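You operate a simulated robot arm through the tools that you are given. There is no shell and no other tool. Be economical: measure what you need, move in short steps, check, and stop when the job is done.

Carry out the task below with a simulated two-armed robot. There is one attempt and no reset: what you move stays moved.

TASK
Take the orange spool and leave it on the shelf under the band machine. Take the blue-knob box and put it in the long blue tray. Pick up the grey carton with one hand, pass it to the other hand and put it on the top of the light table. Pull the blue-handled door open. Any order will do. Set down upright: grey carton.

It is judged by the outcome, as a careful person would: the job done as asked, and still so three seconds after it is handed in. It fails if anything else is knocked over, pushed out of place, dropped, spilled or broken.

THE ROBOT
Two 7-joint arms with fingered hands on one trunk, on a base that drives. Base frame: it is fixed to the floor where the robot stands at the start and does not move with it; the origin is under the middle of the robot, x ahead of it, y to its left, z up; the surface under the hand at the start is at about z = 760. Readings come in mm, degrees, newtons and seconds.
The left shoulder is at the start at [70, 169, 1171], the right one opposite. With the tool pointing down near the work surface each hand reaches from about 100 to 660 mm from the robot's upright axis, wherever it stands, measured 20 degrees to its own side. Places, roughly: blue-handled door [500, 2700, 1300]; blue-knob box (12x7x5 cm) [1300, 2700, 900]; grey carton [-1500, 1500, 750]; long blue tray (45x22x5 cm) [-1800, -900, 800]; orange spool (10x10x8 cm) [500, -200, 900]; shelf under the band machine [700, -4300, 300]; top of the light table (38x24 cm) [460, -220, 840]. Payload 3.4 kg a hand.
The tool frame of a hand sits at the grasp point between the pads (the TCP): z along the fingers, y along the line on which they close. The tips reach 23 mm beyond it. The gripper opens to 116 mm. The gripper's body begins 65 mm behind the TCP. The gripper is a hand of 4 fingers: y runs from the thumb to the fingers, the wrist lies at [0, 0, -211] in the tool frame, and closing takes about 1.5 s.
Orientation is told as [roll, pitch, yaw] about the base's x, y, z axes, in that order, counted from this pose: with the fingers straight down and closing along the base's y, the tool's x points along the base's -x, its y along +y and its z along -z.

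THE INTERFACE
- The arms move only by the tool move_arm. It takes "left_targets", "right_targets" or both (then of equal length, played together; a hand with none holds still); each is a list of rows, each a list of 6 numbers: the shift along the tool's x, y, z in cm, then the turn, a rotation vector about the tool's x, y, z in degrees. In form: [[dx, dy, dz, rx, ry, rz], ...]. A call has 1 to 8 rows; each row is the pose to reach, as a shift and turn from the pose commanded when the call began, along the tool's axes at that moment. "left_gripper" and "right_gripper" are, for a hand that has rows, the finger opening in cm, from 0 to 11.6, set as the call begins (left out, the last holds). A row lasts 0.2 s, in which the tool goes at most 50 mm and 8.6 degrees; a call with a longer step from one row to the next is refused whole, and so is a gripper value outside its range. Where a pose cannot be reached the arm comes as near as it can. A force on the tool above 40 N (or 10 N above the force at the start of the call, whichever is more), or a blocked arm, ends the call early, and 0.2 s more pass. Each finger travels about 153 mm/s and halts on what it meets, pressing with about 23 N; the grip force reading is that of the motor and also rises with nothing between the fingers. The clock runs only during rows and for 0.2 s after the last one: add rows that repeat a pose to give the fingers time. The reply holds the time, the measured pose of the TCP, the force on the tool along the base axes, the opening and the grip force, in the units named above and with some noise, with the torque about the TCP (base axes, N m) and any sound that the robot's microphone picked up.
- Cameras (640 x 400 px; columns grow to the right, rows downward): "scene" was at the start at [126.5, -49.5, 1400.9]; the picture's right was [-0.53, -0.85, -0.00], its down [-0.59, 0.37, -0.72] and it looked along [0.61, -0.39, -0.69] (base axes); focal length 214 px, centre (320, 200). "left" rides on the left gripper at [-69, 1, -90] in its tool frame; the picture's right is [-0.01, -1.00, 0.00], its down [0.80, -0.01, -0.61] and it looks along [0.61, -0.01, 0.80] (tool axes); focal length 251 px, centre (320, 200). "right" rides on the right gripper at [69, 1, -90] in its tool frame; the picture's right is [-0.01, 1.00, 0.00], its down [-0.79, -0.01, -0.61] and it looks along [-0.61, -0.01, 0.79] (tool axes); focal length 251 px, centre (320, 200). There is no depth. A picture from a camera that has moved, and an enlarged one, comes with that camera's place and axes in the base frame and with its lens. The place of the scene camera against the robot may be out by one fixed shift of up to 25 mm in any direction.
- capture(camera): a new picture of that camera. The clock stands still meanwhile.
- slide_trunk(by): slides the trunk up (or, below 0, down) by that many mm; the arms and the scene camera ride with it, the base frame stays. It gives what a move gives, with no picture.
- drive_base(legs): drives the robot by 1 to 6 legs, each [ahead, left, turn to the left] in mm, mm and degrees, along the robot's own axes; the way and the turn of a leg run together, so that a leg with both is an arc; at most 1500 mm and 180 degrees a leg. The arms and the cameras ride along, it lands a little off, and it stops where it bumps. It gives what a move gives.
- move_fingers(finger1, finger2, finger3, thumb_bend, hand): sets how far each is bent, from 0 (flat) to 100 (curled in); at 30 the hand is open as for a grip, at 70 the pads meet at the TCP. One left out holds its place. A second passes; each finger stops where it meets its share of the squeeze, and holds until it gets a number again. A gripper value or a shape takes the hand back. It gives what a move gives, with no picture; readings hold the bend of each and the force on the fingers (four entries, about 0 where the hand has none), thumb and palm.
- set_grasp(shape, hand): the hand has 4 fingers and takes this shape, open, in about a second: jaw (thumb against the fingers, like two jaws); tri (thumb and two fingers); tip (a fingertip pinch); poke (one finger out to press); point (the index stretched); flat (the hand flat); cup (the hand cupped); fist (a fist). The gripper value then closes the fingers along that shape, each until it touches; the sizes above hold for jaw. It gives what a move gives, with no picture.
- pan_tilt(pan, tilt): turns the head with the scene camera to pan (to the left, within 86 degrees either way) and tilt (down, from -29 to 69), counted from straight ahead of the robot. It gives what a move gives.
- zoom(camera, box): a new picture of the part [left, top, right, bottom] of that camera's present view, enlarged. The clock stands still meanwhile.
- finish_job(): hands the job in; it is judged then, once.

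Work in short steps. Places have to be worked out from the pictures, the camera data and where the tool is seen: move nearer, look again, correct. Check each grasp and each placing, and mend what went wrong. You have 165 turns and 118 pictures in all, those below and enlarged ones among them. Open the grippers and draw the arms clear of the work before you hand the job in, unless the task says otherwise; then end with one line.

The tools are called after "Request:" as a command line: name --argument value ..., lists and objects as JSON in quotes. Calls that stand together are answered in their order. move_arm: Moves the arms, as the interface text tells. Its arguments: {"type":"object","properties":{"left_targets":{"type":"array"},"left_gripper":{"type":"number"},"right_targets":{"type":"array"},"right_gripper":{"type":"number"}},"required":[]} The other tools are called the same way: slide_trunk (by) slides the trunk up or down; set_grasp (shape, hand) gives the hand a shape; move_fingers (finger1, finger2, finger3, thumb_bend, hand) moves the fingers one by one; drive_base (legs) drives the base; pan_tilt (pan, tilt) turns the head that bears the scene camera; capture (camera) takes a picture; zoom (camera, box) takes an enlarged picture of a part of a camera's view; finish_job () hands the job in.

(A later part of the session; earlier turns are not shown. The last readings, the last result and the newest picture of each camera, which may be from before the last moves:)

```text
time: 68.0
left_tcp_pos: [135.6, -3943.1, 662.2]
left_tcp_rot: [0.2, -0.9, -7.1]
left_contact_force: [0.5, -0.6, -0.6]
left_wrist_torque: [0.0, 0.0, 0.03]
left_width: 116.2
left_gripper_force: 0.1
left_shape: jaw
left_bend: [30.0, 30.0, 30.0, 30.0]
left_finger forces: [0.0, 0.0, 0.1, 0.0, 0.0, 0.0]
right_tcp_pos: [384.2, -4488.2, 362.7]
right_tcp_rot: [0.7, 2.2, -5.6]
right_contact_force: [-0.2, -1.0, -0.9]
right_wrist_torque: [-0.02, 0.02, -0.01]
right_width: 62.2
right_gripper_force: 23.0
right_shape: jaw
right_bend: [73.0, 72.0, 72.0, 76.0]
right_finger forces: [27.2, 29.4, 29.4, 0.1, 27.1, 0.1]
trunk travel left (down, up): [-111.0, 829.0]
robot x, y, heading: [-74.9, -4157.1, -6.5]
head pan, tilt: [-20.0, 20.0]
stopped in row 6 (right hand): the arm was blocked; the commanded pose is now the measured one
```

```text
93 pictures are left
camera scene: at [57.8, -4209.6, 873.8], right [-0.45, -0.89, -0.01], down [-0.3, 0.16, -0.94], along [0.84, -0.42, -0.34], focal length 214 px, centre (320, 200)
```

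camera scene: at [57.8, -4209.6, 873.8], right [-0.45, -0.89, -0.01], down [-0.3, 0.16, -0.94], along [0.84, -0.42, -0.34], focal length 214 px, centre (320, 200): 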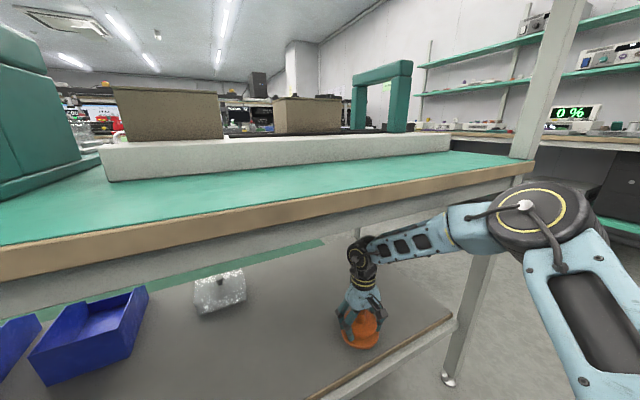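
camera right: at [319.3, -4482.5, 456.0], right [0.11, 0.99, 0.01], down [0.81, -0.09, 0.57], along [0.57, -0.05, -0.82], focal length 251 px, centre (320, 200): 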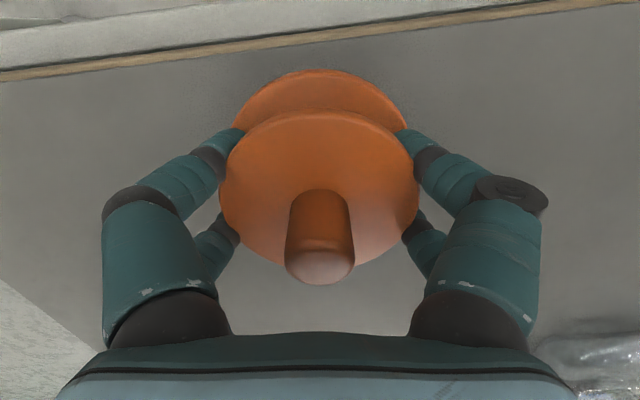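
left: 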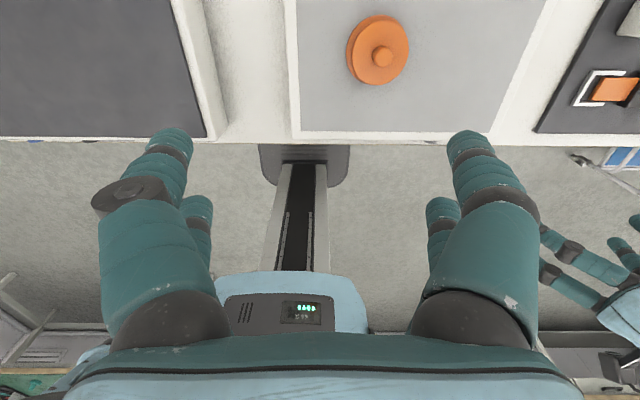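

The elbow met the bench edge and pushed the base back. I back off so the arm can reach in straighter, square up, then extend.

Request:
drive_base --legs '[[-80, 0, 0], [0, 0, 6.5]]'

Request:
move_arm --right_targets '[[-2, 3, -0.5, 0, -1, 0], [-4, 6, -0.5, 0, -2, 0], [-6, 9, -0.5, 0, -2.2, 0]]'

Request:
capture --camera "scene"

```text
time: 69.6
left_tcp_pos: [33.5, -3909.6, 658.6]
left_tcp_rot: [0.0, -0.5, 0.0]
left_contact_force: [-0.5, -0.3, 0.2]
left_wrist_torque: [-0.03, 0.0, 0.01]
left_width: 115.6
left_gripper_force: 0.1
left_shape: jaw
left_bend: [30.0, 30.0, 30.0, 30.0]
left_finger forces: [0.0, 0.0, 0.1, 0.1, 0.0, 0.1]
right_tcp_pos: [346.3, -4420.7, 360.7]
right_tcp_rot: [0.5, 2.3, 1.2]
right_contact_force: [0.8, -1.0, -0.3]
right_wrist_torque: [0.01, -0.01, -0.02]
right_width: 62.2
right_gripper_force: 22.8
right_shape: jaw
right_bend: [73.0, 72.0, 72.0, 76.0]
right_finger forces: [26.9, 29.6, 29.5, 0.0, 27.2, 0.1]
trunk travel left (down, up): [-111.0, 829.0]
robot x, y, heading: [-152.2, -4151.0, 0.1]
head pan, tilt: [-20.0, 20.0]
```

```text
time: 70.4
left_tcp_pos: [33.9, -3910.0, 659.3]
left_tcp_rot: [-0.1, -0.6, -0.1]
left_contact_force: [0.1, -0.4, 0.1]
left_wrist_torque: [-0.03, 0.01, 0.0]
left_width: 115.9
left_gripper_force: 0.1
left_shape: jaw
left_bend: [30.0, 30.0, 30.0, 30.0]
left_finger forces: [0.1, 0.0, 0.1, 0.1, 0.0, 0.1]
right_tcp_pos: [380.5, -4345.6, 372.5]
right_tcp_rot: [0.5, -0.1, 1.2]
right_contact_force: [-0.6, 0.7, -1.2]
right_wrist_torque: [-0.03, 0.03, 0.02]
right_width: 61.8
right_gripper_force: 22.8
right_shape: jaw
right_bend: [73.0, 72.0, 72.0, 76.0]
right_finger forces: [27.3, 29.7, 29.8, 0.0, 27.2, 0.1]
right hand out of reach, approached as far as the arm can: row 3
trunk travel left (down, up): [-111.0, 829.0]
robot x, y, heading: [-154.3, -4144.2, 0.3]
head pan, tilt: [-20.0, 20.0]
```

```text
92 pictures are left
camera scene: at [-10.7, -4183.2, 870.9], right [-0.34, -0.94, 0.0], down [-0.32, 0.12, -0.94], along [0.88, -0.32, -0.34], focal length 214 px, centre (320, 200)
```

scene: 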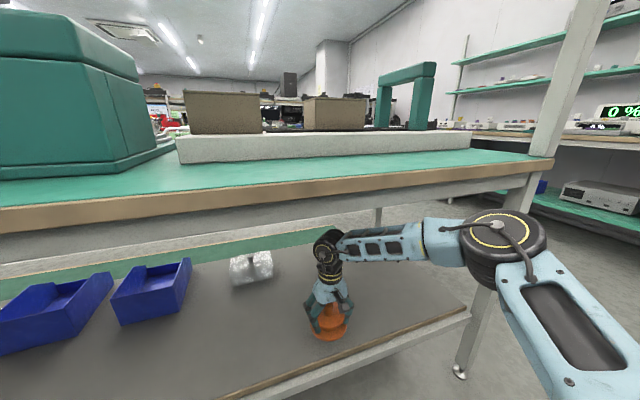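

The hand is at x 380; the elbow still has about 80 mm to the bench edge. I drive 60 mm ahead to bring the spool well onto the shelf.

Request:
drive_base --legs '[[60, 0, 0]]'

Request:
capture --camera "right"

```text
time: 71.4
left_tcp_pos: [93.8, -3909.3, 658.9]
left_tcp_rot: [-0.1, -0.6, -0.2]
left_contact_force: [-0.5, -0.1, -0.5]
left_wrist_torque: [-0.02, 0.01, 0.01]
left_width: 116.0
left_gripper_force: 0.2
left_shape: jaw
left_bend: [30.0, 30.0, 30.0, 30.0]
left_finger forces: [0.0, 0.0, 0.1, 0.0, 0.0, 0.0]
right_tcp_pos: [440.1, -4347.3, 372.8]
right_tcp_rot: [0.4, 0.1, 1.2]
right_contact_force: [0.2, 0.4, -1.0]
right_wrist_torque: [-0.01, -0.03, 0.01]
right_width: 62.0
right_gripper_force: 22.3
right_shape: jaw
right_bend: [73.0, 72.0, 72.0, 76.0]
right_finger forces: [27.2, 29.8, 29.7, 0.0, 27.3, 0.0]
trunk travel left (down, up): [-111.0, 829.0]
robot x, y, heading: [-99.7, -4147.6, 0.2]
head pan, tilt: [-20.0, 20.0]
```

```text
91 pictures are left
camera right: at [371.2, -4347.9, 463.8], right [-0.01, 1.0, 0.01], down [0.8, 0.0, 0.61], along [0.61, 0.01, -0.8], focal length 251 px, centre (320, 200)
```

right: 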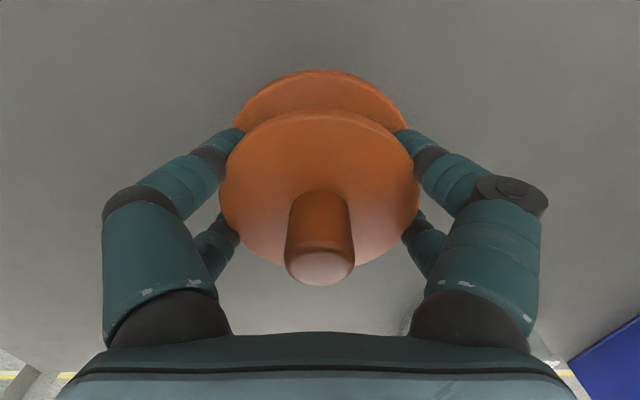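

The spool is fully over the shelf. I lower until contact.

Request:
move_arm --right_targets '[[0, 0, 0.8, 0, 0, 0], [0, 0, 1.6, 0, 0, 0], [0, 0, 2.4, 0, 0, 0], [0, 0, 3.2, 0, 0, 0]]'

```text
time: 72.4
left_tcp_pos: [93.4, -3909.0, 658.5]
left_tcp_rot: [0.0, -0.6, -0.3]
left_contact_force: [0.2, 0.5, 0.6]
left_wrist_torque: [0.0, -0.01, 0.01]
left_width: 116.0
left_gripper_force: 0.2
left_shape: jaw
left_bend: [30.0, 30.0, 30.0, 30.0]
left_finger forces: [0.1, 0.0, 0.0, 0.1, 0.0, 0.1]
right_tcp_pos: [431.7, -4353.2, 347.2]
right_tcp_rot: [0.7, 0.0, 1.2]
right_contact_force: [0.0, -0.8, -1.3]
right_wrist_torque: [0.03, 0.03, 0.01]
right_width: 62.3
right_gripper_force: 23.2
right_shape: jaw
right_bend: [73.0, 72.0, 72.0, 76.0]
right_finger forces: [27.2, 29.8, 29.8, 0.0, 27.5, 0.0]
right hand out of reach, approached as far as the arm can: row 2, 3, 4
trunk travel left (down, up): [-111.0, 829.0]
robot x, y, heading: [-98.5, -4146.9, 0.2]
head pan, tilt: [-20.0, 20.0]
```

Arm runs out of reach at z 347 without contact, so I use the trunk for the remaining descent in small steps.

Request:
slide_trunk --by -12

Request:
capture --camera "right"

```text
time: 73.0
left_tcp_pos: [93.1, -3909.5, 647.4]
left_tcp_rot: [0.0, -0.5, -0.2]
left_contact_force: [-0.1, 0.0, 0.1]
left_wrist_torque: [-0.01, 0.0, -0.01]
left_width: 115.6
left_gripper_force: 0.1
left_shape: jaw
left_bend: [30.0, 30.0, 30.0, 30.0]
left_finger forces: [0.0, 0.0, 0.0, 0.0, 0.1, 0.0]
right_tcp_pos: [430.8, -4352.6, 334.6]
right_tcp_rot: [0.6, -0.1, 1.2]
right_contact_force: [-1.2, -0.3, 3.5]
right_wrist_torque: [-0.24, -0.06, 0.0]
right_width: 61.7
right_gripper_force: 22.8
right_shape: jaw
right_bend: [73.0, 72.0, 73.0, 77.0]
right_finger forces: [28.8, 31.0, 31.5, 0.0, 27.8, 0.1]
trunk travel left (down, up): [-99.0, 841.0]
robot x, y, heading: [-96.6, -4145.3, 0.4]
head pan, tilt: [-20.0, 20.0]
```

```text
90 pictures are left
camera right: at [362.4, -4354.1, 425.2], right [-0.01, 1.0, 0.01], down [0.79, 0.0, 0.61], along [0.61, 0.02, -0.79], focal length 251 px, centre (320, 200)
```

right: 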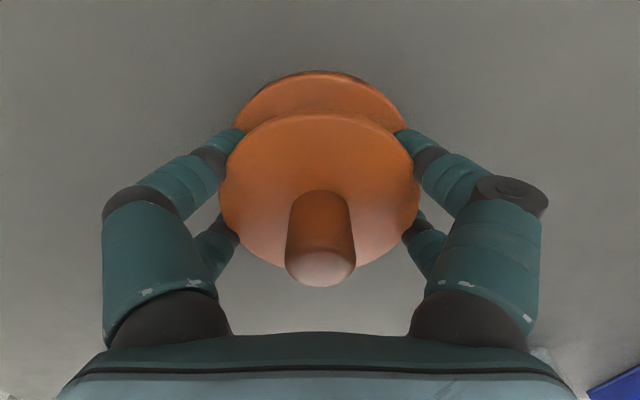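

First contact (3.5 N upward). I ease down 2 mm more and open the fingers.

Request:
slide_trunk --by -2

Request:
move_arm --right_targets '[[0, 0, 0, 0, 0, 0], [0, 0, 0, 0, 0, 0], [0, 0, 0, 0, 0, 0], [0, 0, 0, 0, 0, 0]]' --right_gripper 10.5

Request:
capture --camera "right"

```text
time: 73.5
left_tcp_pos: [92.3, -3909.4, 645.8]
left_tcp_rot: [-0.1, -0.8, -0.2]
left_contact_force: [0.6, 0.2, 0.4]
left_wrist_torque: [0.01, -0.03, 0.0]
left_width: 115.9
left_gripper_force: 0.2
left_shape: jaw
left_bend: [30.0, 30.0, 30.0, 30.0]
left_finger forces: [0.0, 0.0, 0.0, 0.0, 0.0, 0.0]
right_tcp_pos: [432.1, -4352.9, 333.5]
right_tcp_rot: [0.5, -0.2, 1.2]
right_contact_force: [0.6, -2.4, 15.8]
right_wrist_torque: [-0.33, -0.08, 0.0]
right_width: 61.2
right_gripper_force: 23.4
right_shape: jaw
right_bend: [73.0, 72.0, 73.0, 77.0]
right_finger forces: [28.1, 31.2, 31.5, 0.1, 28.2, 0.1]
trunk travel left (down, up): [-97.0, 843.0]
robot x, y, heading: [-95.2, -4149.1, 0.2]
head pan, tilt: [-20.0, 20.0]
```

```text
time: 74.5
left_tcp_pos: [94.1, -3910.6, 645.0]
left_tcp_rot: [0.0, -0.6, -0.1]
left_contact_force: [0.2, 0.2, -1.5]
left_wrist_torque: [-0.03, 0.0, -0.01]
left_width: 116.1
left_gripper_force: 0.0
left_shape: jaw
left_bend: [30.0, 30.0, 30.0, 30.0]
left_finger forces: [0.0, 0.0, 0.1, 0.1, 0.1, 0.1]
right_tcp_pos: [431.7, -4353.4, 332.2]
right_tcp_rot: [0.6, 0.0, 1.2]
right_contact_force: [-0.1, 0.2, -0.2]
right_wrist_torque: [0.0, -0.03, -0.01]
right_width: 105.0
right_gripper_force: 0.0
right_shape: jaw
right_bend: [47.0, 47.0, 47.0, 47.0]
right_finger forces: [0.0, 0.0, 0.0, 0.0, 0.0, 0.1]
trunk travel left (down, up): [-97.0, 843.0]
robot x, y, heading: [-93.7, -4143.1, 0.2]
head pan, tilt: [-20.0, 20.0]
```

```text
89 pictures are left
camera right: at [362.4, -4354.2, 422.4], right [-0.01, 1.0, 0.01], down [0.8, 0.0, 0.61], along [0.61, 0.02, -0.79], focal length 251 px, centre (320, 200)
```

right: 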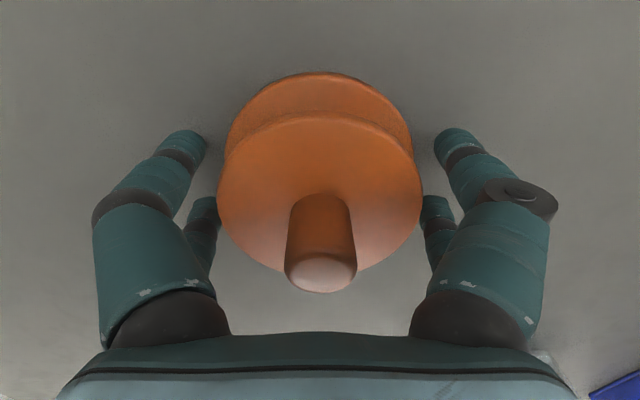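

The spool stands free on the shelf. I raise the open hand 8 cm and back the robot out.

Request:
move_arm --right_targets '[[0, 0, -2, 0, 0, 0], [0, 0, -4, 0, 0, 0], [0, 0, -6, 0, 0, 0], [0, 0, -8, 0, 0, 0]]' --right_gripper 11.6

Request:
drive_base --legs '[[-700, 0, 0]]'

Request:
capture --camera "scene"

```text
time: 75.7
left_tcp_pos: [95.1, -3910.1, 644.0]
left_tcp_rot: [0.5, 0.0, -0.1]
left_contact_force: [0.1, -1.0, -0.5]
left_wrist_torque: [0.0, -0.03, 0.02]
left_width: 115.8
left_gripper_force: 0.0
left_shape: jaw
left_bend: [30.0, 30.0, 30.0, 30.0]
left_finger forces: [0.1, 0.0, 0.0, 0.1, 0.1, 0.0]
right_tcp_pos: [416.4, -4349.3, 378.0]
right_tcp_rot: [0.7, 3.9, 1.8]
right_contact_force: [0.5, 0.8, -0.9]
right_wrist_torque: [-0.04, 0.01, -0.03]
right_width: 115.8
right_gripper_force: 0.0
right_shape: jaw
right_bend: [30.0, 30.0, 30.0, 30.0]
right_finger forces: [0.0, 0.0, 0.0, 0.0, 0.0, 0.0]
trunk travel left (down, up): [-97.0, 843.0]
robot x, y, heading: [-96.5, -4141.8, 0.6]
head pan, tilt: [-20.0, 20.0]
stopped in row 4 (right hand): the arm was blocked; the commanded pose is now the measured one
```

```text
time: 79.6
left_tcp_pos: [-613.6, -3910.9, 645.2]
left_tcp_rot: [0.0, -0.5, -0.1]
left_contact_force: [-0.5, 0.2, 0.1]
left_wrist_torque: [0.03, -0.01, -0.01]
left_width: 116.0
left_gripper_force: 0.1
left_shape: jaw
left_bend: [30.0, 30.0, 30.0, 30.0]
left_finger forces: [0.0, 0.1, 0.0, 0.0, 0.0, 0.1]
right_tcp_pos: [-284.7, -4351.4, 398.3]
right_tcp_rot: [0.3, 2.0, 1.7]
right_contact_force: [-1.1, 0.3, 0.4]
right_wrist_torque: [-0.01, 0.0, 0.02]
right_width: 116.0
right_gripper_force: 0.0
right_shape: jaw
right_bend: [30.0, 30.0, 30.0, 30.0]
right_finger forces: [0.1, 0.0, 0.0, 0.0, 0.0, 0.0]
trunk travel left (down, up): [-97.0, 843.0]
robot x, y, heading: [-802.8, -4146.5, 0.4]
head pan, tilt: [-20.0, 20.0]
```

```text
88 pictures are left
camera scene: at [-658.3, -4184.1, 856.9], right [-0.34, -0.94, 0.0], down [-0.32, 0.12, -0.94], along [0.88, -0.32, -0.34], focal length 214 px, centre (320, 200)
```

scene: 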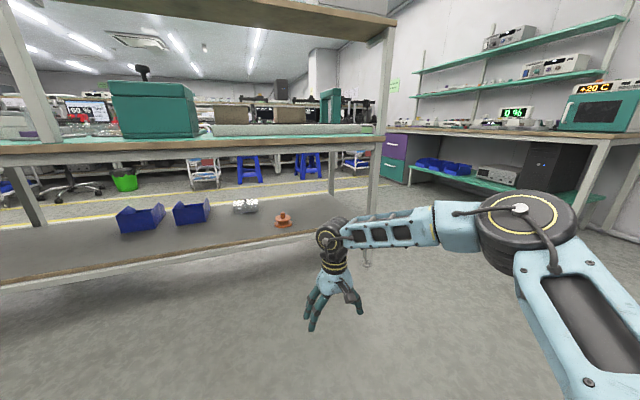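

The spool stands upright on the shelf under the band machine. I raise the trunk, tuck the right arm and drive back up the aisle toward the tray and carton.

Request:
move_arm --right_targets '[[4, -2, -2, 0, 0, 0], [8, -4, -4, 0, 0, 0], [12, -6, -6, 0, 0, 0], [16, -7, -8, 0, 0, 0], [19, -8, -10, 0, -2, -1]]'

Request:
slide_trunk --by 400

Request:
slide_trunk --by 160

Request:
drive_base --legs '[[0, 0, 89.6], [1450, 0, 0], [1450, 0, 0], [600, 0, 0]]'

Request:
pan_tilt --pan 20 --tilt 20

Request:
capture --camera "scene"

```text
time: 80.8
left_tcp_pos: [-614.5, -3910.8, 645.0]
left_tcp_rot: [0.1, -0.6, 0.0]
left_contact_force: [-0.3, 0.9, 0.4]
left_wrist_torque: [-0.03, 0.05, 0.01]
left_width: 115.9
left_gripper_force: 0.1
left_shape: jaw
left_bend: [30.0, 30.0, 30.0, 30.0]
left_finger forces: [0.0, 0.1, 0.1, 0.0, 0.0, 0.0]
right_tcp_pos: [-470.6, -4441.3, 505.1]
right_tcp_rot: [0.4, -0.1, 2.6]
right_contact_force: [0.8, -0.4, -0.4]
right_wrist_torque: [0.02, 0.0, -0.03]
right_width: 116.0
right_gripper_force: 0.0
right_shape: jaw
right_bend: [30.0, 30.0, 30.0, 30.0]
right_finger forces: [0.0, 0.0, 0.1, 0.0, 0.1, 0.0]
trunk travel left (down, up): [-97.0, 843.0]
robot x, y, heading: [-804.7, -4149.7, 0.3]
head pan, tilt: [-20.0, 20.0]
```

```text
time: 84.6
left_tcp_pos: [-614.5, -3911.4, 1044.7]
left_tcp_rot: [-0.1, -0.7, -0.2]
left_contact_force: [-0.2, -0.1, 0.0]
left_wrist_torque: [-0.01, -0.01, -0.02]
left_width: 115.7
left_gripper_force: 0.0
left_shape: jaw
left_bend: [30.0, 30.0, 30.0, 30.0]
left_finger forces: [0.0, 0.0, 0.1, 0.0, 0.1, 0.0]
right_tcp_pos: [-472.3, -4440.8, 907.1]
right_tcp_rot: [0.3, 0.1, 2.6]
right_contact_force: [0.3, 0.7, -0.3]
right_wrist_torque: [0.01, 0.0, 0.0]
right_width: 115.9
right_gripper_force: 0.1
right_shape: jaw
right_bend: [30.0, 30.0, 30.0, 30.0]
right_finger forces: [0.0, 0.1, 0.0, 0.1, 0.0, 0.0]
trunk travel left (down, up): [-497.0, 443.0]
robot x, y, heading: [-800.7, -4146.9, 0.6]
head pan, tilt: [-20.0, 20.0]
```

```text
time: 86.5
left_tcp_pos: [-613.1, -3911.1, 1205.2]
left_tcp_rot: [0.0, -0.6, 0.0]
left_contact_force: [0.4, -0.9, 0.3]
left_wrist_torque: [-0.02, 0.01, 0.04]
left_width: 116.2
left_gripper_force: 0.1
left_shape: jaw
left_bend: [30.0, 30.0, 30.0, 30.0]
left_finger forces: [0.0, 0.1, 0.0, 0.1, 0.1, 0.1]
right_tcp_pos: [-471.1, -4441.6, 1066.4]
right_tcp_rot: [0.3, 0.1, 2.6]
right_contact_force: [-0.4, -0.4, -0.2]
right_wrist_torque: [-0.01, 0.02, 0.06]
right_width: 115.9
right_gripper_force: 0.1
right_shape: jaw
right_bend: [30.0, 30.0, 30.0, 30.0]
right_finger forces: [0.1, 0.1, 0.1, 0.0, 0.1, 0.0]
trunk travel left (down, up): [-657.0, 283.0]
robot x, y, heading: [-803.1, -4144.9, 0.3]
head pan, tilt: [-20.0, 20.0]
```

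```text
time: 107.1
left_tcp_pos: [-1090.8, -496.9, 1204.4]
left_tcp_rot: [0.0, -0.6, 89.9]
left_contact_force: [-0.6, 0.0, 0.2]
left_wrist_torque: [0.01, 0.0, 0.02]
left_width: 116.3
left_gripper_force: 0.0
left_shape: jaw
left_bend: [30.0, 30.0, 30.0, 30.0]
left_finger forces: [0.0, 0.0, 0.0, 0.1, 0.0, 0.0]
right_tcp_pos: [-559.2, -355.0, 1066.0]
right_tcp_rot: [0.3, -0.2, 92.4]
right_contact_force: [0.8, -0.3, 0.4]
right_wrist_torque: [-0.01, -0.04, -0.01]
right_width: 115.7
right_gripper_force: 0.0
right_shape: jaw
right_bend: [30.0, 30.0, 30.0, 30.0]
right_finger forces: [0.0, 0.0, 0.1, 0.0, 0.1, 0.1]
trunk travel left (down, up): [-657.0, 283.0]
robot x, y, heading: [-853.1, -687.7, 90.2]
head pan, tilt: [-20.0, 20.0]
```

```text
time: 108.2
left_tcp_pos: [-1090.4, -496.5, 1205.6]
left_tcp_rot: [0.0, -0.6, 89.9]
left_contact_force: [0.4, -0.5, 0.7]
left_wrist_torque: [0.03, 0.02, 0.01]
left_width: 115.8
left_gripper_force: 0.1
left_shape: jaw
left_bend: [30.0, 30.0, 30.0, 30.0]
left_finger forces: [0.1, 0.0, 0.0, 0.1, 0.1, 0.0]
right_tcp_pos: [-558.9, -353.8, 1067.5]
right_tcp_rot: [0.3, 0.0, 92.5]
right_contact_force: [-0.2, -0.5, 0.2]
right_wrist_torque: [0.0, 0.04, 0.02]
right_width: 115.7
right_gripper_force: 0.0
right_shape: jaw
right_bend: [30.0, 30.0, 30.0, 30.0]
right_finger forces: [0.0, 0.0, 0.1, 0.0, 0.0, 0.1]
trunk travel left (down, up): [-657.0, 283.0]
robot x, y, heading: [-854.7, -686.1, 90.3]
head pan, tilt: [20.0, 20.0]
```

```text
87 pictures are left
camera scene: at [-878.9, -553.8, 1416.9], right [0.94, 0.35, 0.0], down [0.12, -0.32, -0.94], along [-0.33, 0.88, -0.34], focal length 214 px, centre (320, 200)
```

scene: 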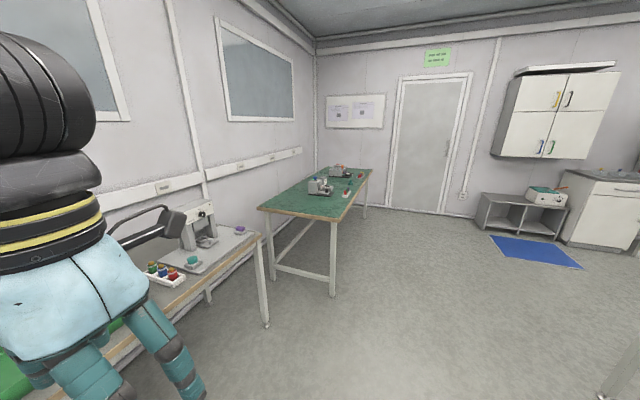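

I see the green table (carton), the wall cabinet with blue handle at the far wall. I zoom on the table and the cabinet.

Request:
zoom --camera "scene" --box '[250, 150, 390, 240]'

Request:
zoom --camera "scene" --box '[470, 50, 640, 250]'

```text
4.44 times, centred on (320, 195) of scene
camera zoom: at [-878.9, -553.8, 1416.9], right [0.94, 0.35, 0.0], down [0.12, -0.32, -0.94], along [-0.33, 0.88, -0.34], focal length 953 px, centre (320, 222)
```

zoom: 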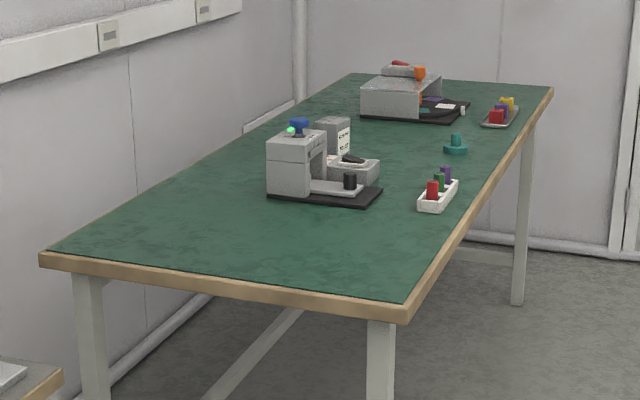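

```text
2.00 times, centred on (555, 150) of scene
camera zoom: at [-878.9, -553.8, 1416.9], right [0.94, 0.35, 0.0], down [0.12, -0.32, -0.94], along [-0.33, 0.88, -0.34], focal length 429 px, centre (-150, 300)
```

zoom: 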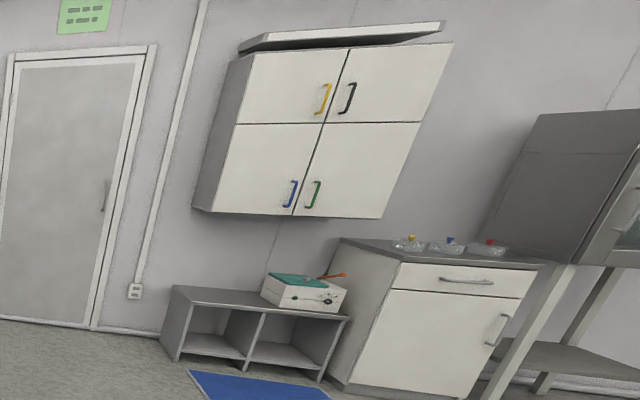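

The carton (grey with a white label) stands behind a machine around [−1620, 1540]; the table edge is at x≈−1250. I drive there, facing the table.

Request:
drive_base --legs '[[1200, 0, 0], [980, 0, 0], [0, 0, 90]]'

Request:
pan_tilt --pan 0 --tilt 40

Request:
capture --camera "scene"

```text
time: 122.8
left_tcp_pos: [-1081.4, 1244.1, 1205.0]
left_tcp_rot: [0.0, -0.6, -178.3]
left_contact_force: [-0.2, -0.2, 0.7]
left_wrist_torque: [-0.02, 0.0, -0.02]
left_width: 116.0
left_gripper_force: 0.0
left_shape: jaw
left_bend: [30.0, 30.0, 30.0, 30.0]
left_finger forces: [0.0, 0.0, 0.0, 0.0, 0.0, 0.0]
right_tcp_pos: [-1240.1, 1768.1, 1066.0]
right_tcp_rot: [0.4, 0.0, -175.6]
right_contact_force: [-0.1, -0.3, -0.7]
right_wrist_torque: [0.0, -0.03, 0.0]
right_width: 115.7
right_gripper_force: 0.1
right_shape: jaw
right_bend: [30.0, 30.0, 30.0, 30.0]
right_finger forces: [0.1, 0.0, 0.1, 0.0, 0.0, 0.0]
trunk travel left (down, up): [-657.0, 283.0]
robot x, y, heading: [-901.5, 1486.7, -177.7]
head pan, tilt: [20.0, 20.0]
```

```text
time: 123.6
left_tcp_pos: [-1080.5, 1244.1, 1204.7]
left_tcp_rot: [0.1, -0.6, -178.3]
left_contact_force: [-0.3, -0.5, 0.4]
left_wrist_torque: [0.0, 0.01, 0.01]
left_width: 115.5
left_gripper_force: 0.0
left_shape: jaw
left_bend: [30.0, 30.0, 30.0, 30.0]
left_finger forces: [0.0, 0.0, 0.0, 0.0, 0.1, 0.0]
right_tcp_pos: [-1240.3, 1769.1, 1066.6]
right_tcp_rot: [0.2, 0.1, -175.6]
right_contact_force: [0.0, 0.4, -0.3]
right_wrist_torque: [0.04, -0.01, 0.04]
right_width: 115.8
right_gripper_force: 0.1
right_shape: jaw
right_bend: [30.0, 30.0, 30.0, 30.0]
right_finger forces: [0.0, 0.0, 0.0, 0.0, 0.0, 0.1]
trunk travel left (down, up): [-657.0, 283.0]
robot x, y, heading: [-898.6, 1485.4, -178.0]
head pan, tilt: [0.0, 40.0]
```

```text
84 pictures are left
camera scene: at [-1027.1, 1476.6, 1385.5], right [-0.04, 1.0, 0.0], down [0.64, 0.02, -0.77], along [-0.77, -0.03, -0.64], focal length 214 px, centre (320, 200)
```

scene: 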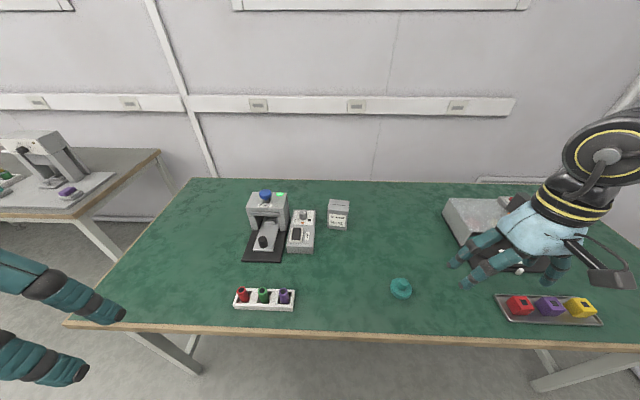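

Request:
zoom --camera "scene" --box '[230, 170, 400, 276]'

```text
3.76 times, centred on (315, 223) of scene
camera zoom: at [-1027.1, 1476.6, 1385.5], right [-0.04, 1.0, 0.0], down [0.64, 0.02, -0.77], along [-0.77, -0.03, -0.64], focal length 807 px, centre (339, 113)
```

zoom: 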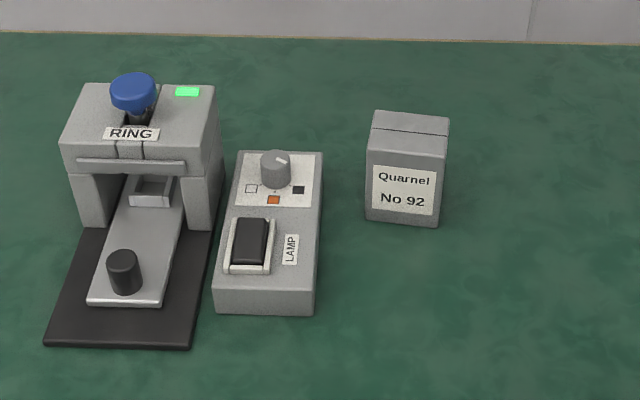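

The carton "Quarnel No 92" is about 75 mm wide with front face at x≈−1610, y≈1520. I lower the trunk 100 mm and close in to the table with the right hand on its side.

Request:
slide_trunk --by -100

Request:
drive_base --legs '[[0, 100, -2.2], [125, 0, 0]]'

Request:
pan_tilt --pan -15 --tilt 45

Request:
capture --camera "scene"

```text
time: 125.0
left_tcp_pos: [-1080.1, 1244.0, 1105.2]
left_tcp_rot: [0.0, -0.6, -178.3]
left_contact_force: [-0.3, 0.7, 0.4]
left_wrist_torque: [0.0, 0.02, 0.0]
left_width: 115.9
left_gripper_force: 0.1
left_shape: jaw
left_bend: [30.0, 30.0, 30.0, 30.0]
left_finger forces: [0.0, 0.1, 0.1, 0.0, 0.0, 0.1]
right_tcp_pos: [-1240.1, 1769.5, 966.0]
right_tcp_rot: [0.2, -0.1, -175.6]
right_contact_force: [0.3, 0.1, -0.7]
right_wrist_torque: [0.04, -0.02, 0.02]
right_width: 115.8
right_gripper_force: 0.0
right_shape: jaw
right_bend: [30.0, 30.0, 30.0, 30.0]
right_finger forces: [0.0, 0.1, 0.0, 0.0, 0.1, 0.1]
trunk travel left (down, up): [-557.0, 383.0]
robot x, y, heading: [-900.4, 1489.3, -177.9]
head pan, tilt: [0.0, 40.0]
```

```text
time: 127.0
left_tcp_pos: [-1209.4, 1151.8, 1104.4]
left_tcp_rot: [0.0, -0.6, 179.4]
left_contact_force: [-0.2, 0.1, 0.1]
left_wrist_torque: [0.0, -0.01, 0.01]
left_width: 115.9
left_gripper_force: 0.0
left_shape: jaw
left_bend: [30.0, 30.0, 30.0, 30.0]
left_finger forces: [0.0, 0.0, 0.0, 0.0, 0.0, 0.0]
right_tcp_pos: [-1348.1, 1685.2, 965.4]
right_tcp_rot: [0.3, -0.1, -177.9]
right_contact_force: [-0.4, 0.2, 0.1]
right_wrist_torque: [0.01, -0.01, 0.01]
right_width: 115.7
right_gripper_force: 0.0
right_shape: jaw
right_bend: [30.0, 30.0, 30.0, 30.0]
right_finger forces: [0.0, 0.0, 0.1, 0.1, 0.1, 0.0]
trunk travel left (down, up): [-557.0, 383.0]
robot x, y, heading: [-1017.3, 1390.0, 179.9]
head pan, tilt: [0.0, 40.0]
```

```text
time: 127.7
left_tcp_pos: [-1209.7, 1152.0, 1105.5]
left_tcp_rot: [0.0, -0.6, 179.4]
left_contact_force: [-0.1, -0.1, 0.2]
left_wrist_torque: [0.01, 0.04, 0.0]
left_width: 115.8
left_gripper_force: 0.0
left_shape: jaw
left_bend: [30.0, 30.0, 30.0, 30.0]
left_finger forces: [0.0, 0.1, 0.0, 0.0, 0.1, 0.1]
right_tcp_pos: [-1348.2, 1684.9, 967.1]
right_tcp_rot: [0.4, -0.1, -177.9]
right_contact_force: [0.5, -0.7, 0.8]
right_wrist_torque: [0.0, -0.01, 0.01]
right_width: 116.0
right_gripper_force: 0.0
right_shape: jaw
right_bend: [30.0, 30.0, 30.0, 30.0]
right_finger forces: [0.1, 0.0, 0.1, 0.0, 0.1, 0.0]
trunk travel left (down, up): [-557.0, 383.0]
robot x, y, heading: [-1019.8, 1389.6, 179.9]
head pan, tilt: [-15.0, 45.0]
```

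```text
82 pictures are left
camera scene: at [-1139.9, 1404.0, 1278.2], right [0.26, 0.97, 0.0], down [0.68, -0.18, -0.71], along [-0.68, 0.18, -0.71], focal length 214 px, centre (320, 200)
```

scene: 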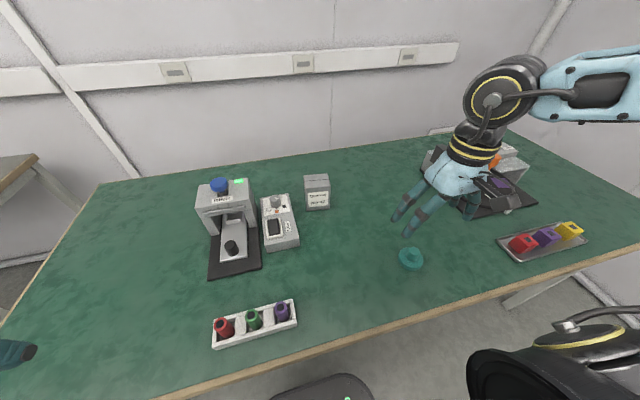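

Carton centre ≈ [−1637, 1521], top ≈ 848. I move the right hand above it.

Request:
move_arm --right_targets '[[-3.7, 1.9, 0.4, 0, 0, 1], [-7.4, 3.8, 0.8, 0, 0, 2], [-11.1, 5.7, 1.2, 0, 0, 3], [-14.8, 7.6, 1.6, 0, 0, 4], [-18.5, 9.5, 2, 0, 0, 5], [-22.2, 11.4, 2.4, 0, 0, 6], [-25.9, 13.4, 2.8, 0, 0, 7], [-29.5, 15.3, 3.2, 0, 0, 7]]' --right_gripper 11

Request:
capture --camera "right"

```text
time: 129.5
left_tcp_pos: [-1209.7, 1152.9, 1105.0]
left_tcp_rot: [0.0, -0.5, 179.4]
left_contact_force: [0.5, 0.1, -0.7]
left_wrist_torque: [0.02, -0.01, 0.01]
left_width: 116.0
left_gripper_force: 0.1
left_shape: jaw
left_bend: [30.0, 30.0, 30.0, 30.0]
left_finger forces: [0.0, 0.1, 0.0, 0.0, 0.0, 0.1]
right_tcp_pos: [-1564.8, 1576.5, 933.7]
right_tcp_rot: [0.3, 0.0, 175.1]
right_contact_force: [0.7, 0.4, 0.1]
right_wrist_torque: [0.0, -0.01, -0.01]
right_width: 110.2
right_gripper_force: 0.1
right_shape: jaw
right_bend: [40.0, 40.0, 40.0, 40.0]
right_finger forces: [0.0, 0.0, 0.1, 0.1, 0.1, 0.0]
right hand out of reach, approached as far as the arm can: row 6, 7, 8
trunk travel left (down, up): [-557.0, 383.0]
robot x, y, heading: [-1014.2, 1388.6, 179.8]
head pan, tilt: [-15.0, 45.0]
```

```text
81 pictures are left
camera right: at [-1496.0, 1569.8, 1023.9], right [-0.1, -1.0, 0.01], down [-0.79, 0.08, 0.61], along [-0.6, 0.05, -0.8], focal length 251 px, centre (320, 200)
```

right: 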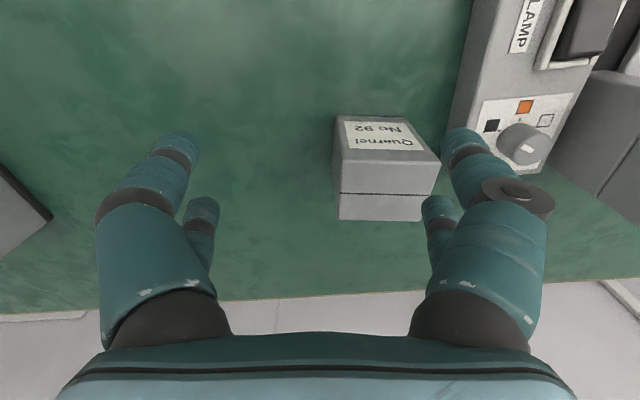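

The arm can't reach further at this trunk height (wrist is above the shoulder). I raise the trunk 150 mm and try again from there.

Request:
slide_trunk --by 150

Request:
move_arm --right_targets '[[0, 0, 4, 0, 0, 0], [0, 0, 8, 0, 0, 0], [0, 0, 12, 0, 0, 0], [0, 0, 15, 0, 0, 0], [-2.5, 2, 15, 0, 0, 0], [-5, 4, 15, 0, 0, 0], [-7.5, 5, 15, 0, 0, 0]]'

```text
time: 131.3
left_tcp_pos: [-1208.3, 1152.1, 1255.0]
left_tcp_rot: [0.1, -0.6, 179.4]
left_contact_force: [0.3, 1.0, -0.7]
left_wrist_torque: [-0.01, -0.02, -0.01]
left_width: 116.1
left_gripper_force: 0.0
left_shape: jaw
left_bend: [30.0, 30.0, 30.0, 30.0]
left_finger forces: [0.0, 0.0, 0.1, 0.0, 0.0, 0.0]
right_tcp_pos: [-1563.0, 1575.7, 1085.2]
right_tcp_rot: [0.4, 0.0, 175.1]
right_contact_force: [-0.3, -0.2, -0.2]
right_wrist_torque: [0.01, 0.01, 0.04]
right_width: 109.8
right_gripper_force: 0.1
right_shape: jaw
right_bend: [40.0, 40.0, 40.0, 40.0]
right_finger forces: [0.1, 0.0, 0.0, 0.0, 0.0, 0.0]
trunk travel left (down, up): [-707.0, 233.0]
robot x, y, heading: [-1018.6, 1388.1, 180.1]
head pan, tilt: [-15.0, 45.0]
```

```text
time: 132.9
left_tcp_pos: [-1210.5, 1153.4, 1255.6]
left_tcp_rot: [0.0, -0.6, 179.3]
left_contact_force: [0.4, -0.2, 1.2]
left_wrist_torque: [0.02, 0.01, -0.01]
left_width: 116.1
left_gripper_force: 0.1
left_shape: jaw
left_bend: [30.0, 30.0, 30.0, 30.0]
left_finger forces: [0.0, 0.0, 0.0, 0.1, 0.1, 0.1]
right_tcp_pos: [-1550.8, 1588.6, 970.3]
right_tcp_rot: [0.3, -0.1, 175.1]
right_contact_force: [0.3, -0.3, 0.0]
right_wrist_torque: [0.0, -0.02, -0.03]
right_width: 110.3
right_gripper_force: 0.1
right_shape: jaw
right_bend: [40.0, 40.0, 40.0, 40.0]
right_finger forces: [0.1, 0.1, 0.0, 0.1, 0.0, 0.0]
right hand out of reach, approached as far as the arm can: row 2, 3, 4, 5, 6, 7
trunk travel left (down, up): [-707.0, 233.0]
robot x, y, heading: [-1017.2, 1388.1, 179.8]
head pan, tilt: [-15.0, 45.0]
```

Let me see the arm's posture.

Request:
pan_tilt --pan -45 --tilt 40

Request:
capture --camera "scene"

```text
time: 133.8
left_tcp_pos: [-1208.4, 1152.4, 1254.5]
left_tcp_rot: [-0.1, -0.6, 179.3]
left_contact_force: [-0.6, -0.5, -0.3]
left_wrist_torque: [0.01, 0.02, 0.03]
left_width: 115.7
left_gripper_force: 0.0
left_shape: jaw
left_bend: [30.0, 30.0, 30.0, 30.0]
left_finger forces: [0.0, 0.0, 0.0, 0.0, 0.0, 0.0]
right_tcp_pos: [-1551.1, 1589.6, 970.6]
right_tcp_rot: [0.4, -0.1, 175.1]
right_contact_force: [-0.1, -0.5, -0.3]
right_wrist_torque: [-0.02, 0.01, -0.01]
right_width: 110.0
right_gripper_force: 0.0
right_shape: jaw
right_bend: [40.0, 40.0, 40.0, 40.0]
right_finger forces: [0.0, 0.1, 0.0, 0.0, 0.1, 0.0]
trunk travel left (down, up): [-707.0, 233.0]
robot x, y, heading: [-1018.2, 1390.7, 179.7]
head pan, tilt: [-45.0, 40.0]
```

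```text
80 pictures are left
camera scene: at [-1121.5, 1443.0, 1435.5], right [0.71, 0.71, 0.0], down [0.45, -0.46, -0.77], along [-0.54, 0.54, -0.64], focal length 214 px, centre (320, 200)
```

scene: 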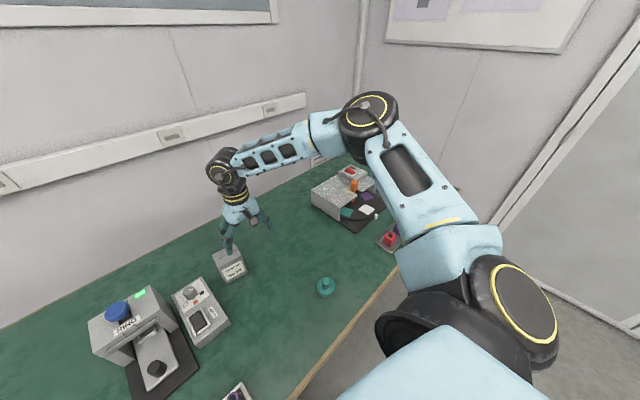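

The wrist angle is the limit, so I tilt the hand 40° (fingers pointing ahead and down), which brings the wrist back and extends reach, and move over the carton.

Request:
move_arm --right_targets '[[0, 1.2, 0, 0, -8, 0], [-1, 2.5, 1, 0, -16, 0], [-3, 4, 2, 0, -24, 0], [-5, 5.5, 3, 0, -32, 0], [-6.9, 7.4, 4, 0, -40, 0], [-6.9, 7.4, 5, 0, -40, 0]]'

Request:
capture --camera "right"

Request:
capture --camera "scene"

```text
time: 135.2
left_tcp_pos: [-1207.8, 1152.6, 1254.7]
left_tcp_rot: [0.0, -0.6, 179.4]
left_contact_force: [0.3, 0.1, -0.4]
left_wrist_torque: [0.03, -0.03, 0.01]
left_width: 115.7
left_gripper_force: 0.2
left_shape: jaw
left_bend: [30.0, 30.0, 30.0, 30.0]
left_finger forces: [0.0, 0.0, 0.0, 0.0, 0.1, 0.0]
right_tcp_pos: [-1641.4, 1570.6, 991.7]
right_tcp_rot: [0.4, -39.7, 175.1]
right_contact_force: [-0.4, -0.2, -0.6]
right_wrist_torque: [-0.03, -0.01, -0.01]
right_width: 110.3
right_gripper_force: 0.2
right_shape: jaw
right_bend: [40.0, 40.0, 40.0, 40.0]
right_finger forces: [0.0, 0.0, 0.1, 0.0, 0.1, 0.0]
right hand out of reach, approached as far as the arm can: row 3, 4, 5, 6
trunk travel left (down, up): [-707.0, 233.0]
robot x, y, heading: [-1018.4, 1387.3, 179.8]
head pan, tilt: [-45.0, 40.0]
```

```text
79 pictures are left
camera right: at [-1531.1, 1561.1, 1016.7], right [-0.09, -1.0, 0.01], down [-0.22, 0.03, 0.97], along [-0.97, 0.08, -0.22], focal length 251 px, centre (320, 200)
```

right: 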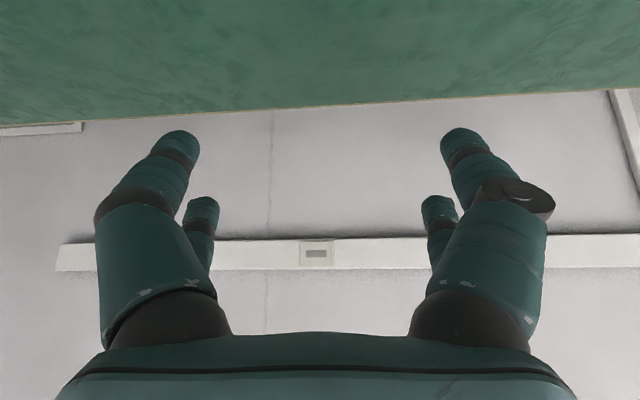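

```text
78 pictures are left
camera scene: at [-1121.6, 1442.8, 1435.5], right [0.71, 0.7, 0.0], down [0.45, -0.46, -0.77], along [-0.54, 0.54, -0.64], focal length 214 px, centre (320, 200)
```

scene: 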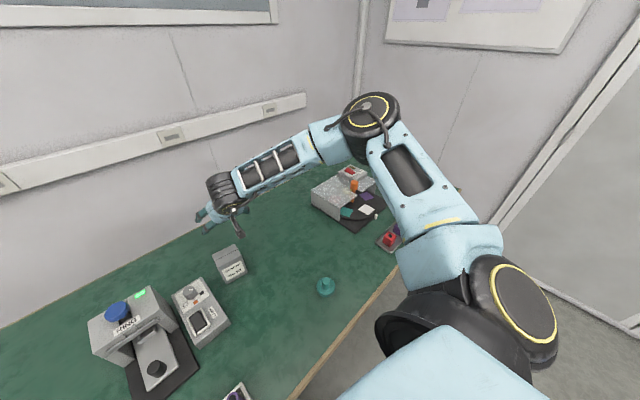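

The elbow stays high and blocks extension. I'll retract the hand near the body, return it to vertical, drop it low there, and then extend outward low.

Request:
move_arm --right_targets '[[2.6, 0, -2.2, 0, 5, 0], [5.2, 0, -4.4, 0, 10, 0], [7.8, 0, -6.6, 0, 15, 0], [10.4, 0, -8.8, 0, 20, 0], [13, 0, -11, 0, 25, 0], [15.6, 0, -13.2, 0, 30, 0], [18.2, 0, -15.4, 0, 35, 0], [20.7, 0, -17.4, 0, 40, 0]]'

Request:
slide_trunk --by 80

Request:
move_arm --right_targets '[[0, 0, 4, 0, 0, 0], [0, 0, 8, 0, 0, 0], [0, 0, 12, 0, 0, 0], [0, 0, 16, 0, 0, 0], [0, 0, 20, 0, 0, 0]]'

Request:
capture --camera "scene"

```text
time: 137.0
left_tcp_pos: [-1209.6, 1151.9, 1254.7]
left_tcp_rot: [-0.1, -0.6, 179.5]
left_contact_force: [-0.3, 0.3, -0.2]
left_wrist_torque: [-0.02, -0.03, 0.0]
left_width: 116.0
left_gripper_force: 0.0
left_shape: jaw
left_bend: [30.0, 30.0, 30.0, 30.0]
left_finger forces: [0.0, 0.0, 0.1, 0.1, 0.1, 0.0]
right_tcp_pos: [-1370.2, 1552.8, 988.2]
right_tcp_rot: [0.4, -0.1, 175.1]
right_contact_force: [-0.5, 1.1, 0.8]
right_wrist_torque: [0.0, 0.04, 0.02]
right_width: 110.0
right_gripper_force: 0.1
right_shape: jaw
right_bend: [40.0, 40.0, 40.0, 40.0]
right_finger forces: [0.0, 0.0, 0.0, 0.0, 0.0, 0.1]
trunk travel left (down, up): [-707.0, 233.0]
robot x, y, heading: [-1019.0, 1387.1, 179.6]
head pan, tilt: [-45.0, 40.0]
```

```text
time: 138.2
left_tcp_pos: [-1209.2, 1153.1, 1335.1]
left_tcp_rot: [-0.1, -0.5, 179.5]
left_contact_force: [0.8, 0.5, 0.5]
left_wrist_torque: [0.03, -0.04, 0.03]
left_width: 115.7
left_gripper_force: 0.1
left_shape: jaw
left_bend: [30.0, 30.0, 30.0, 30.0]
left_finger forces: [0.0, 0.1, 0.0, 0.0, 0.1, 0.0]
right_tcp_pos: [-1371.5, 1551.9, 1068.4]
right_tcp_rot: [0.5, -0.1, 175.1]
right_contact_force: [-0.4, 0.1, 0.3]
right_wrist_torque: [0.01, -0.02, -0.02]
right_width: 110.2
right_gripper_force: 0.0
right_shape: jaw
right_bend: [40.0, 40.0, 40.0, 40.0]
right_finger forces: [0.1, 0.0, 0.0, 0.0, 0.0, 0.0]
trunk travel left (down, up): [-787.0, 153.0]
robot x, y, heading: [-1017.9, 1390.0, 179.9]
head pan, tilt: [-45.0, 40.0]
```

```text
time: 139.4
left_tcp_pos: [-1210.4, 1153.6, 1335.8]
left_tcp_rot: [0.0, -0.6, 179.4]
left_contact_force: [0.0, 0.1, -0.3]
left_wrist_torque: [-0.04, 0.03, -0.03]
left_width: 115.7
left_gripper_force: 0.1
left_shape: jaw
left_bend: [30.0, 30.0, 30.0, 30.0]
left_finger forces: [0.0, 0.0, 0.0, 0.1, 0.1, 0.1]
right_tcp_pos: [-1379.2, 1579.0, 908.5]
right_tcp_rot: [0.5, 0.2, 175.3]
right_contact_force: [0.8, 0.6, 0.3]
right_wrist_torque: [-0.02, -0.02, -0.01]
right_width: 110.2
right_gripper_force: 0.1
right_shape: jaw
right_bend: [40.0, 40.0, 40.0, 40.0]
right_finger forces: [0.0, 0.0, 0.0, 0.1, 0.0, 0.0]
right hand out of reach, approached as far as the arm can: row 3, 4, 5
trunk travel left (down, up): [-787.0, 153.0]
robot x, y, heading: [-1019.0, 1389.7, 179.9]
head pan, tilt: [-45.0, 40.0]
```

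```text
77 pictures are left
camera scene: at [-1120.9, 1443.8, 1515.5], right [0.71, 0.7, 0.0], down [0.45, -0.46, -0.77], along [-0.54, 0.54, -0.64], focal length 214 px, centre (320, 200)
```

scene: 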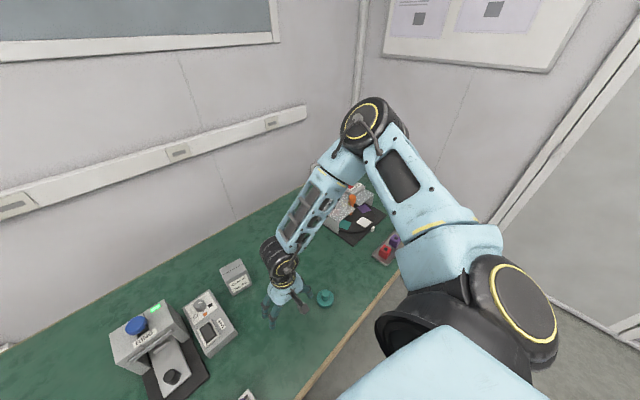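

Out-of-reach solutions drift outward, so the arm prefers the target further to its right side. I lift the hand, turn the base 20° left and go a bit closer.

Request:
move_arm --right_targets '[[0, 0, -4, 0, 0, 0], [0, 0, -8, 0, 0, 0], [0, 0, -10, 0, 0, 0]]'

Request:
drive_base --legs '[[0, 0, 20], [38, -14, 0]]'

Request:
capture --camera "scene"

```text
time: 140.2
left_tcp_pos: [-1209.3, 1152.2, 1334.6]
left_tcp_rot: [0.0, -0.5, 179.4]
left_contact_force: [-0.4, -0.1, 0.5]
left_wrist_torque: [0.01, -0.01, -0.01]
left_width: 115.8
left_gripper_force: 0.0
left_shape: jaw
left_bend: [30.0, 30.0, 30.0, 30.0]
left_finger forces: [0.1, 0.0, 0.0, 0.1, 0.0, 0.0]
right_tcp_pos: [-1381.3, 1579.1, 1006.6]
right_tcp_rot: [0.4, -0.1, 175.1]
right_contact_force: [-0.1, 0.4, -1.1]
right_wrist_torque: [-0.02, 0.01, 0.02]
right_width: 109.7
right_gripper_force: 0.0
right_shape: jaw
right_bend: [40.0, 40.0, 40.0, 40.0]
right_finger forces: [0.1, 0.0, 0.0, 0.1, 0.0, 0.1]
trunk travel left (down, up): [-787.0, 153.0]
robot x, y, heading: [-1021.3, 1391.3, 179.7]
head pan, tilt: [-45.0, 40.0]
```

```text
time: 142.2
left_tcp_pos: [-1152.2, 1101.3, 1334.5]
left_tcp_rot: [-0.1, -1.0, -160.8]
left_contact_force: [0.6, 0.1, 0.4]
left_wrist_torque: [-0.01, 0.03, 0.02]
left_width: 115.9
left_gripper_force: 0.0
left_shape: jaw
left_bend: [30.0, 30.0, 30.0, 30.0]
left_finger forces: [0.1, 0.1, 0.0, 0.0, 0.0, 0.0]
right_tcp_pos: [-1459.7, 1445.9, 1009.4]
right_tcp_rot: [0.2, -0.3, -165.0]
right_contact_force: [0.6, 0.3, 0.2]
right_wrist_torque: [-0.02, 0.06, 0.0]
right_width: 110.1
right_gripper_force: 0.1
right_shape: jaw
right_bend: [40.0, 40.0, 40.0, 40.0]
right_finger forces: [0.1, 0.0, 0.0, 0.0, 0.0, 0.0]
trunk travel left (down, up): [-787.0, 153.0]
robot x, y, heading: [-1061.1, 1387.3, -160.3]
head pan, tilt: [-45.0, 40.0]
```

```text
76 pictures are left
camera scene: at [-1167.5, 1402.5, 1516.3], right [0.43, 0.9, 0.0], down [0.58, -0.28, -0.77], along [-0.7, 0.33, -0.64], focal length 214 px, centre (320, 200)
```

scene: 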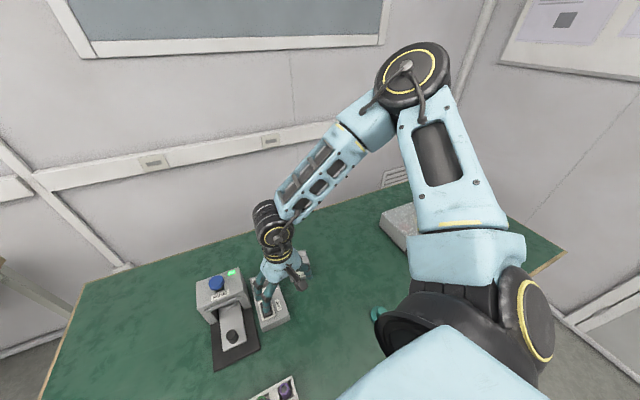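

Now I move the hand above the carton, turning it to the carton's yaw.

Request:
move_arm --right_targets '[[-2.5, -2, 1, 0, 0, 4], [-5, -4, 2, 0, 0, 8], [-7.5, -6, 3, 0, 0, 12], [-10, -8, 4, 0, 0, 16], [-12.5, -10, 5, 0, 0, 20], [-15.2, -11.8, 7, 0, 0, 20]]'

Request:
capture --camera "right"

```text
time: 143.6
left_tcp_pos: [-1159.8, 1102.1, 1335.1]
left_tcp_rot: [0.1, -0.5, -160.9]
left_contact_force: [-0.7, 0.0, -0.6]
left_wrist_torque: [0.0, -0.04, -0.02]
left_width: 116.1
left_gripper_force: 0.1
left_shape: jaw
left_bend: [30.0, 30.0, 30.0, 30.0]
left_finger forces: [0.0, 0.1, 0.1, 0.0, 0.1, 0.0]
right_tcp_pos: [-1642.9, 1519.9, 940.1]
right_tcp_rot: [0.5, 0.3, 174.9]
right_contact_force: [0.2, 0.9, 0.1]
right_wrist_torque: [-0.01, -0.01, 0.04]
right_width: 110.1
right_gripper_force: 0.1
right_shape: jaw
right_bend: [40.0, 40.0, 40.0, 40.0]
right_finger forces: [0.0, 0.1, 0.0, 0.1, 0.1, 0.1]
trunk travel left (down, up): [-787.0, 153.0]
robot x, y, heading: [-1058.6, 1388.7, -160.3]
head pan, tilt: [-45.0, 40.0]
```

```text
75 pictures are left
camera right: at [-1575.9, 1513.1, 1029.7], right [-0.1, -1.0, 0.01], down [-0.79, 0.08, 0.6], along [-0.6, 0.05, -0.8], focal length 251 px, centre (320, 200)
```

right: 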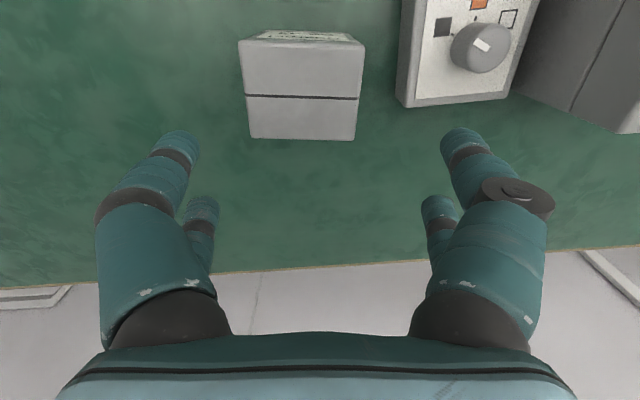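

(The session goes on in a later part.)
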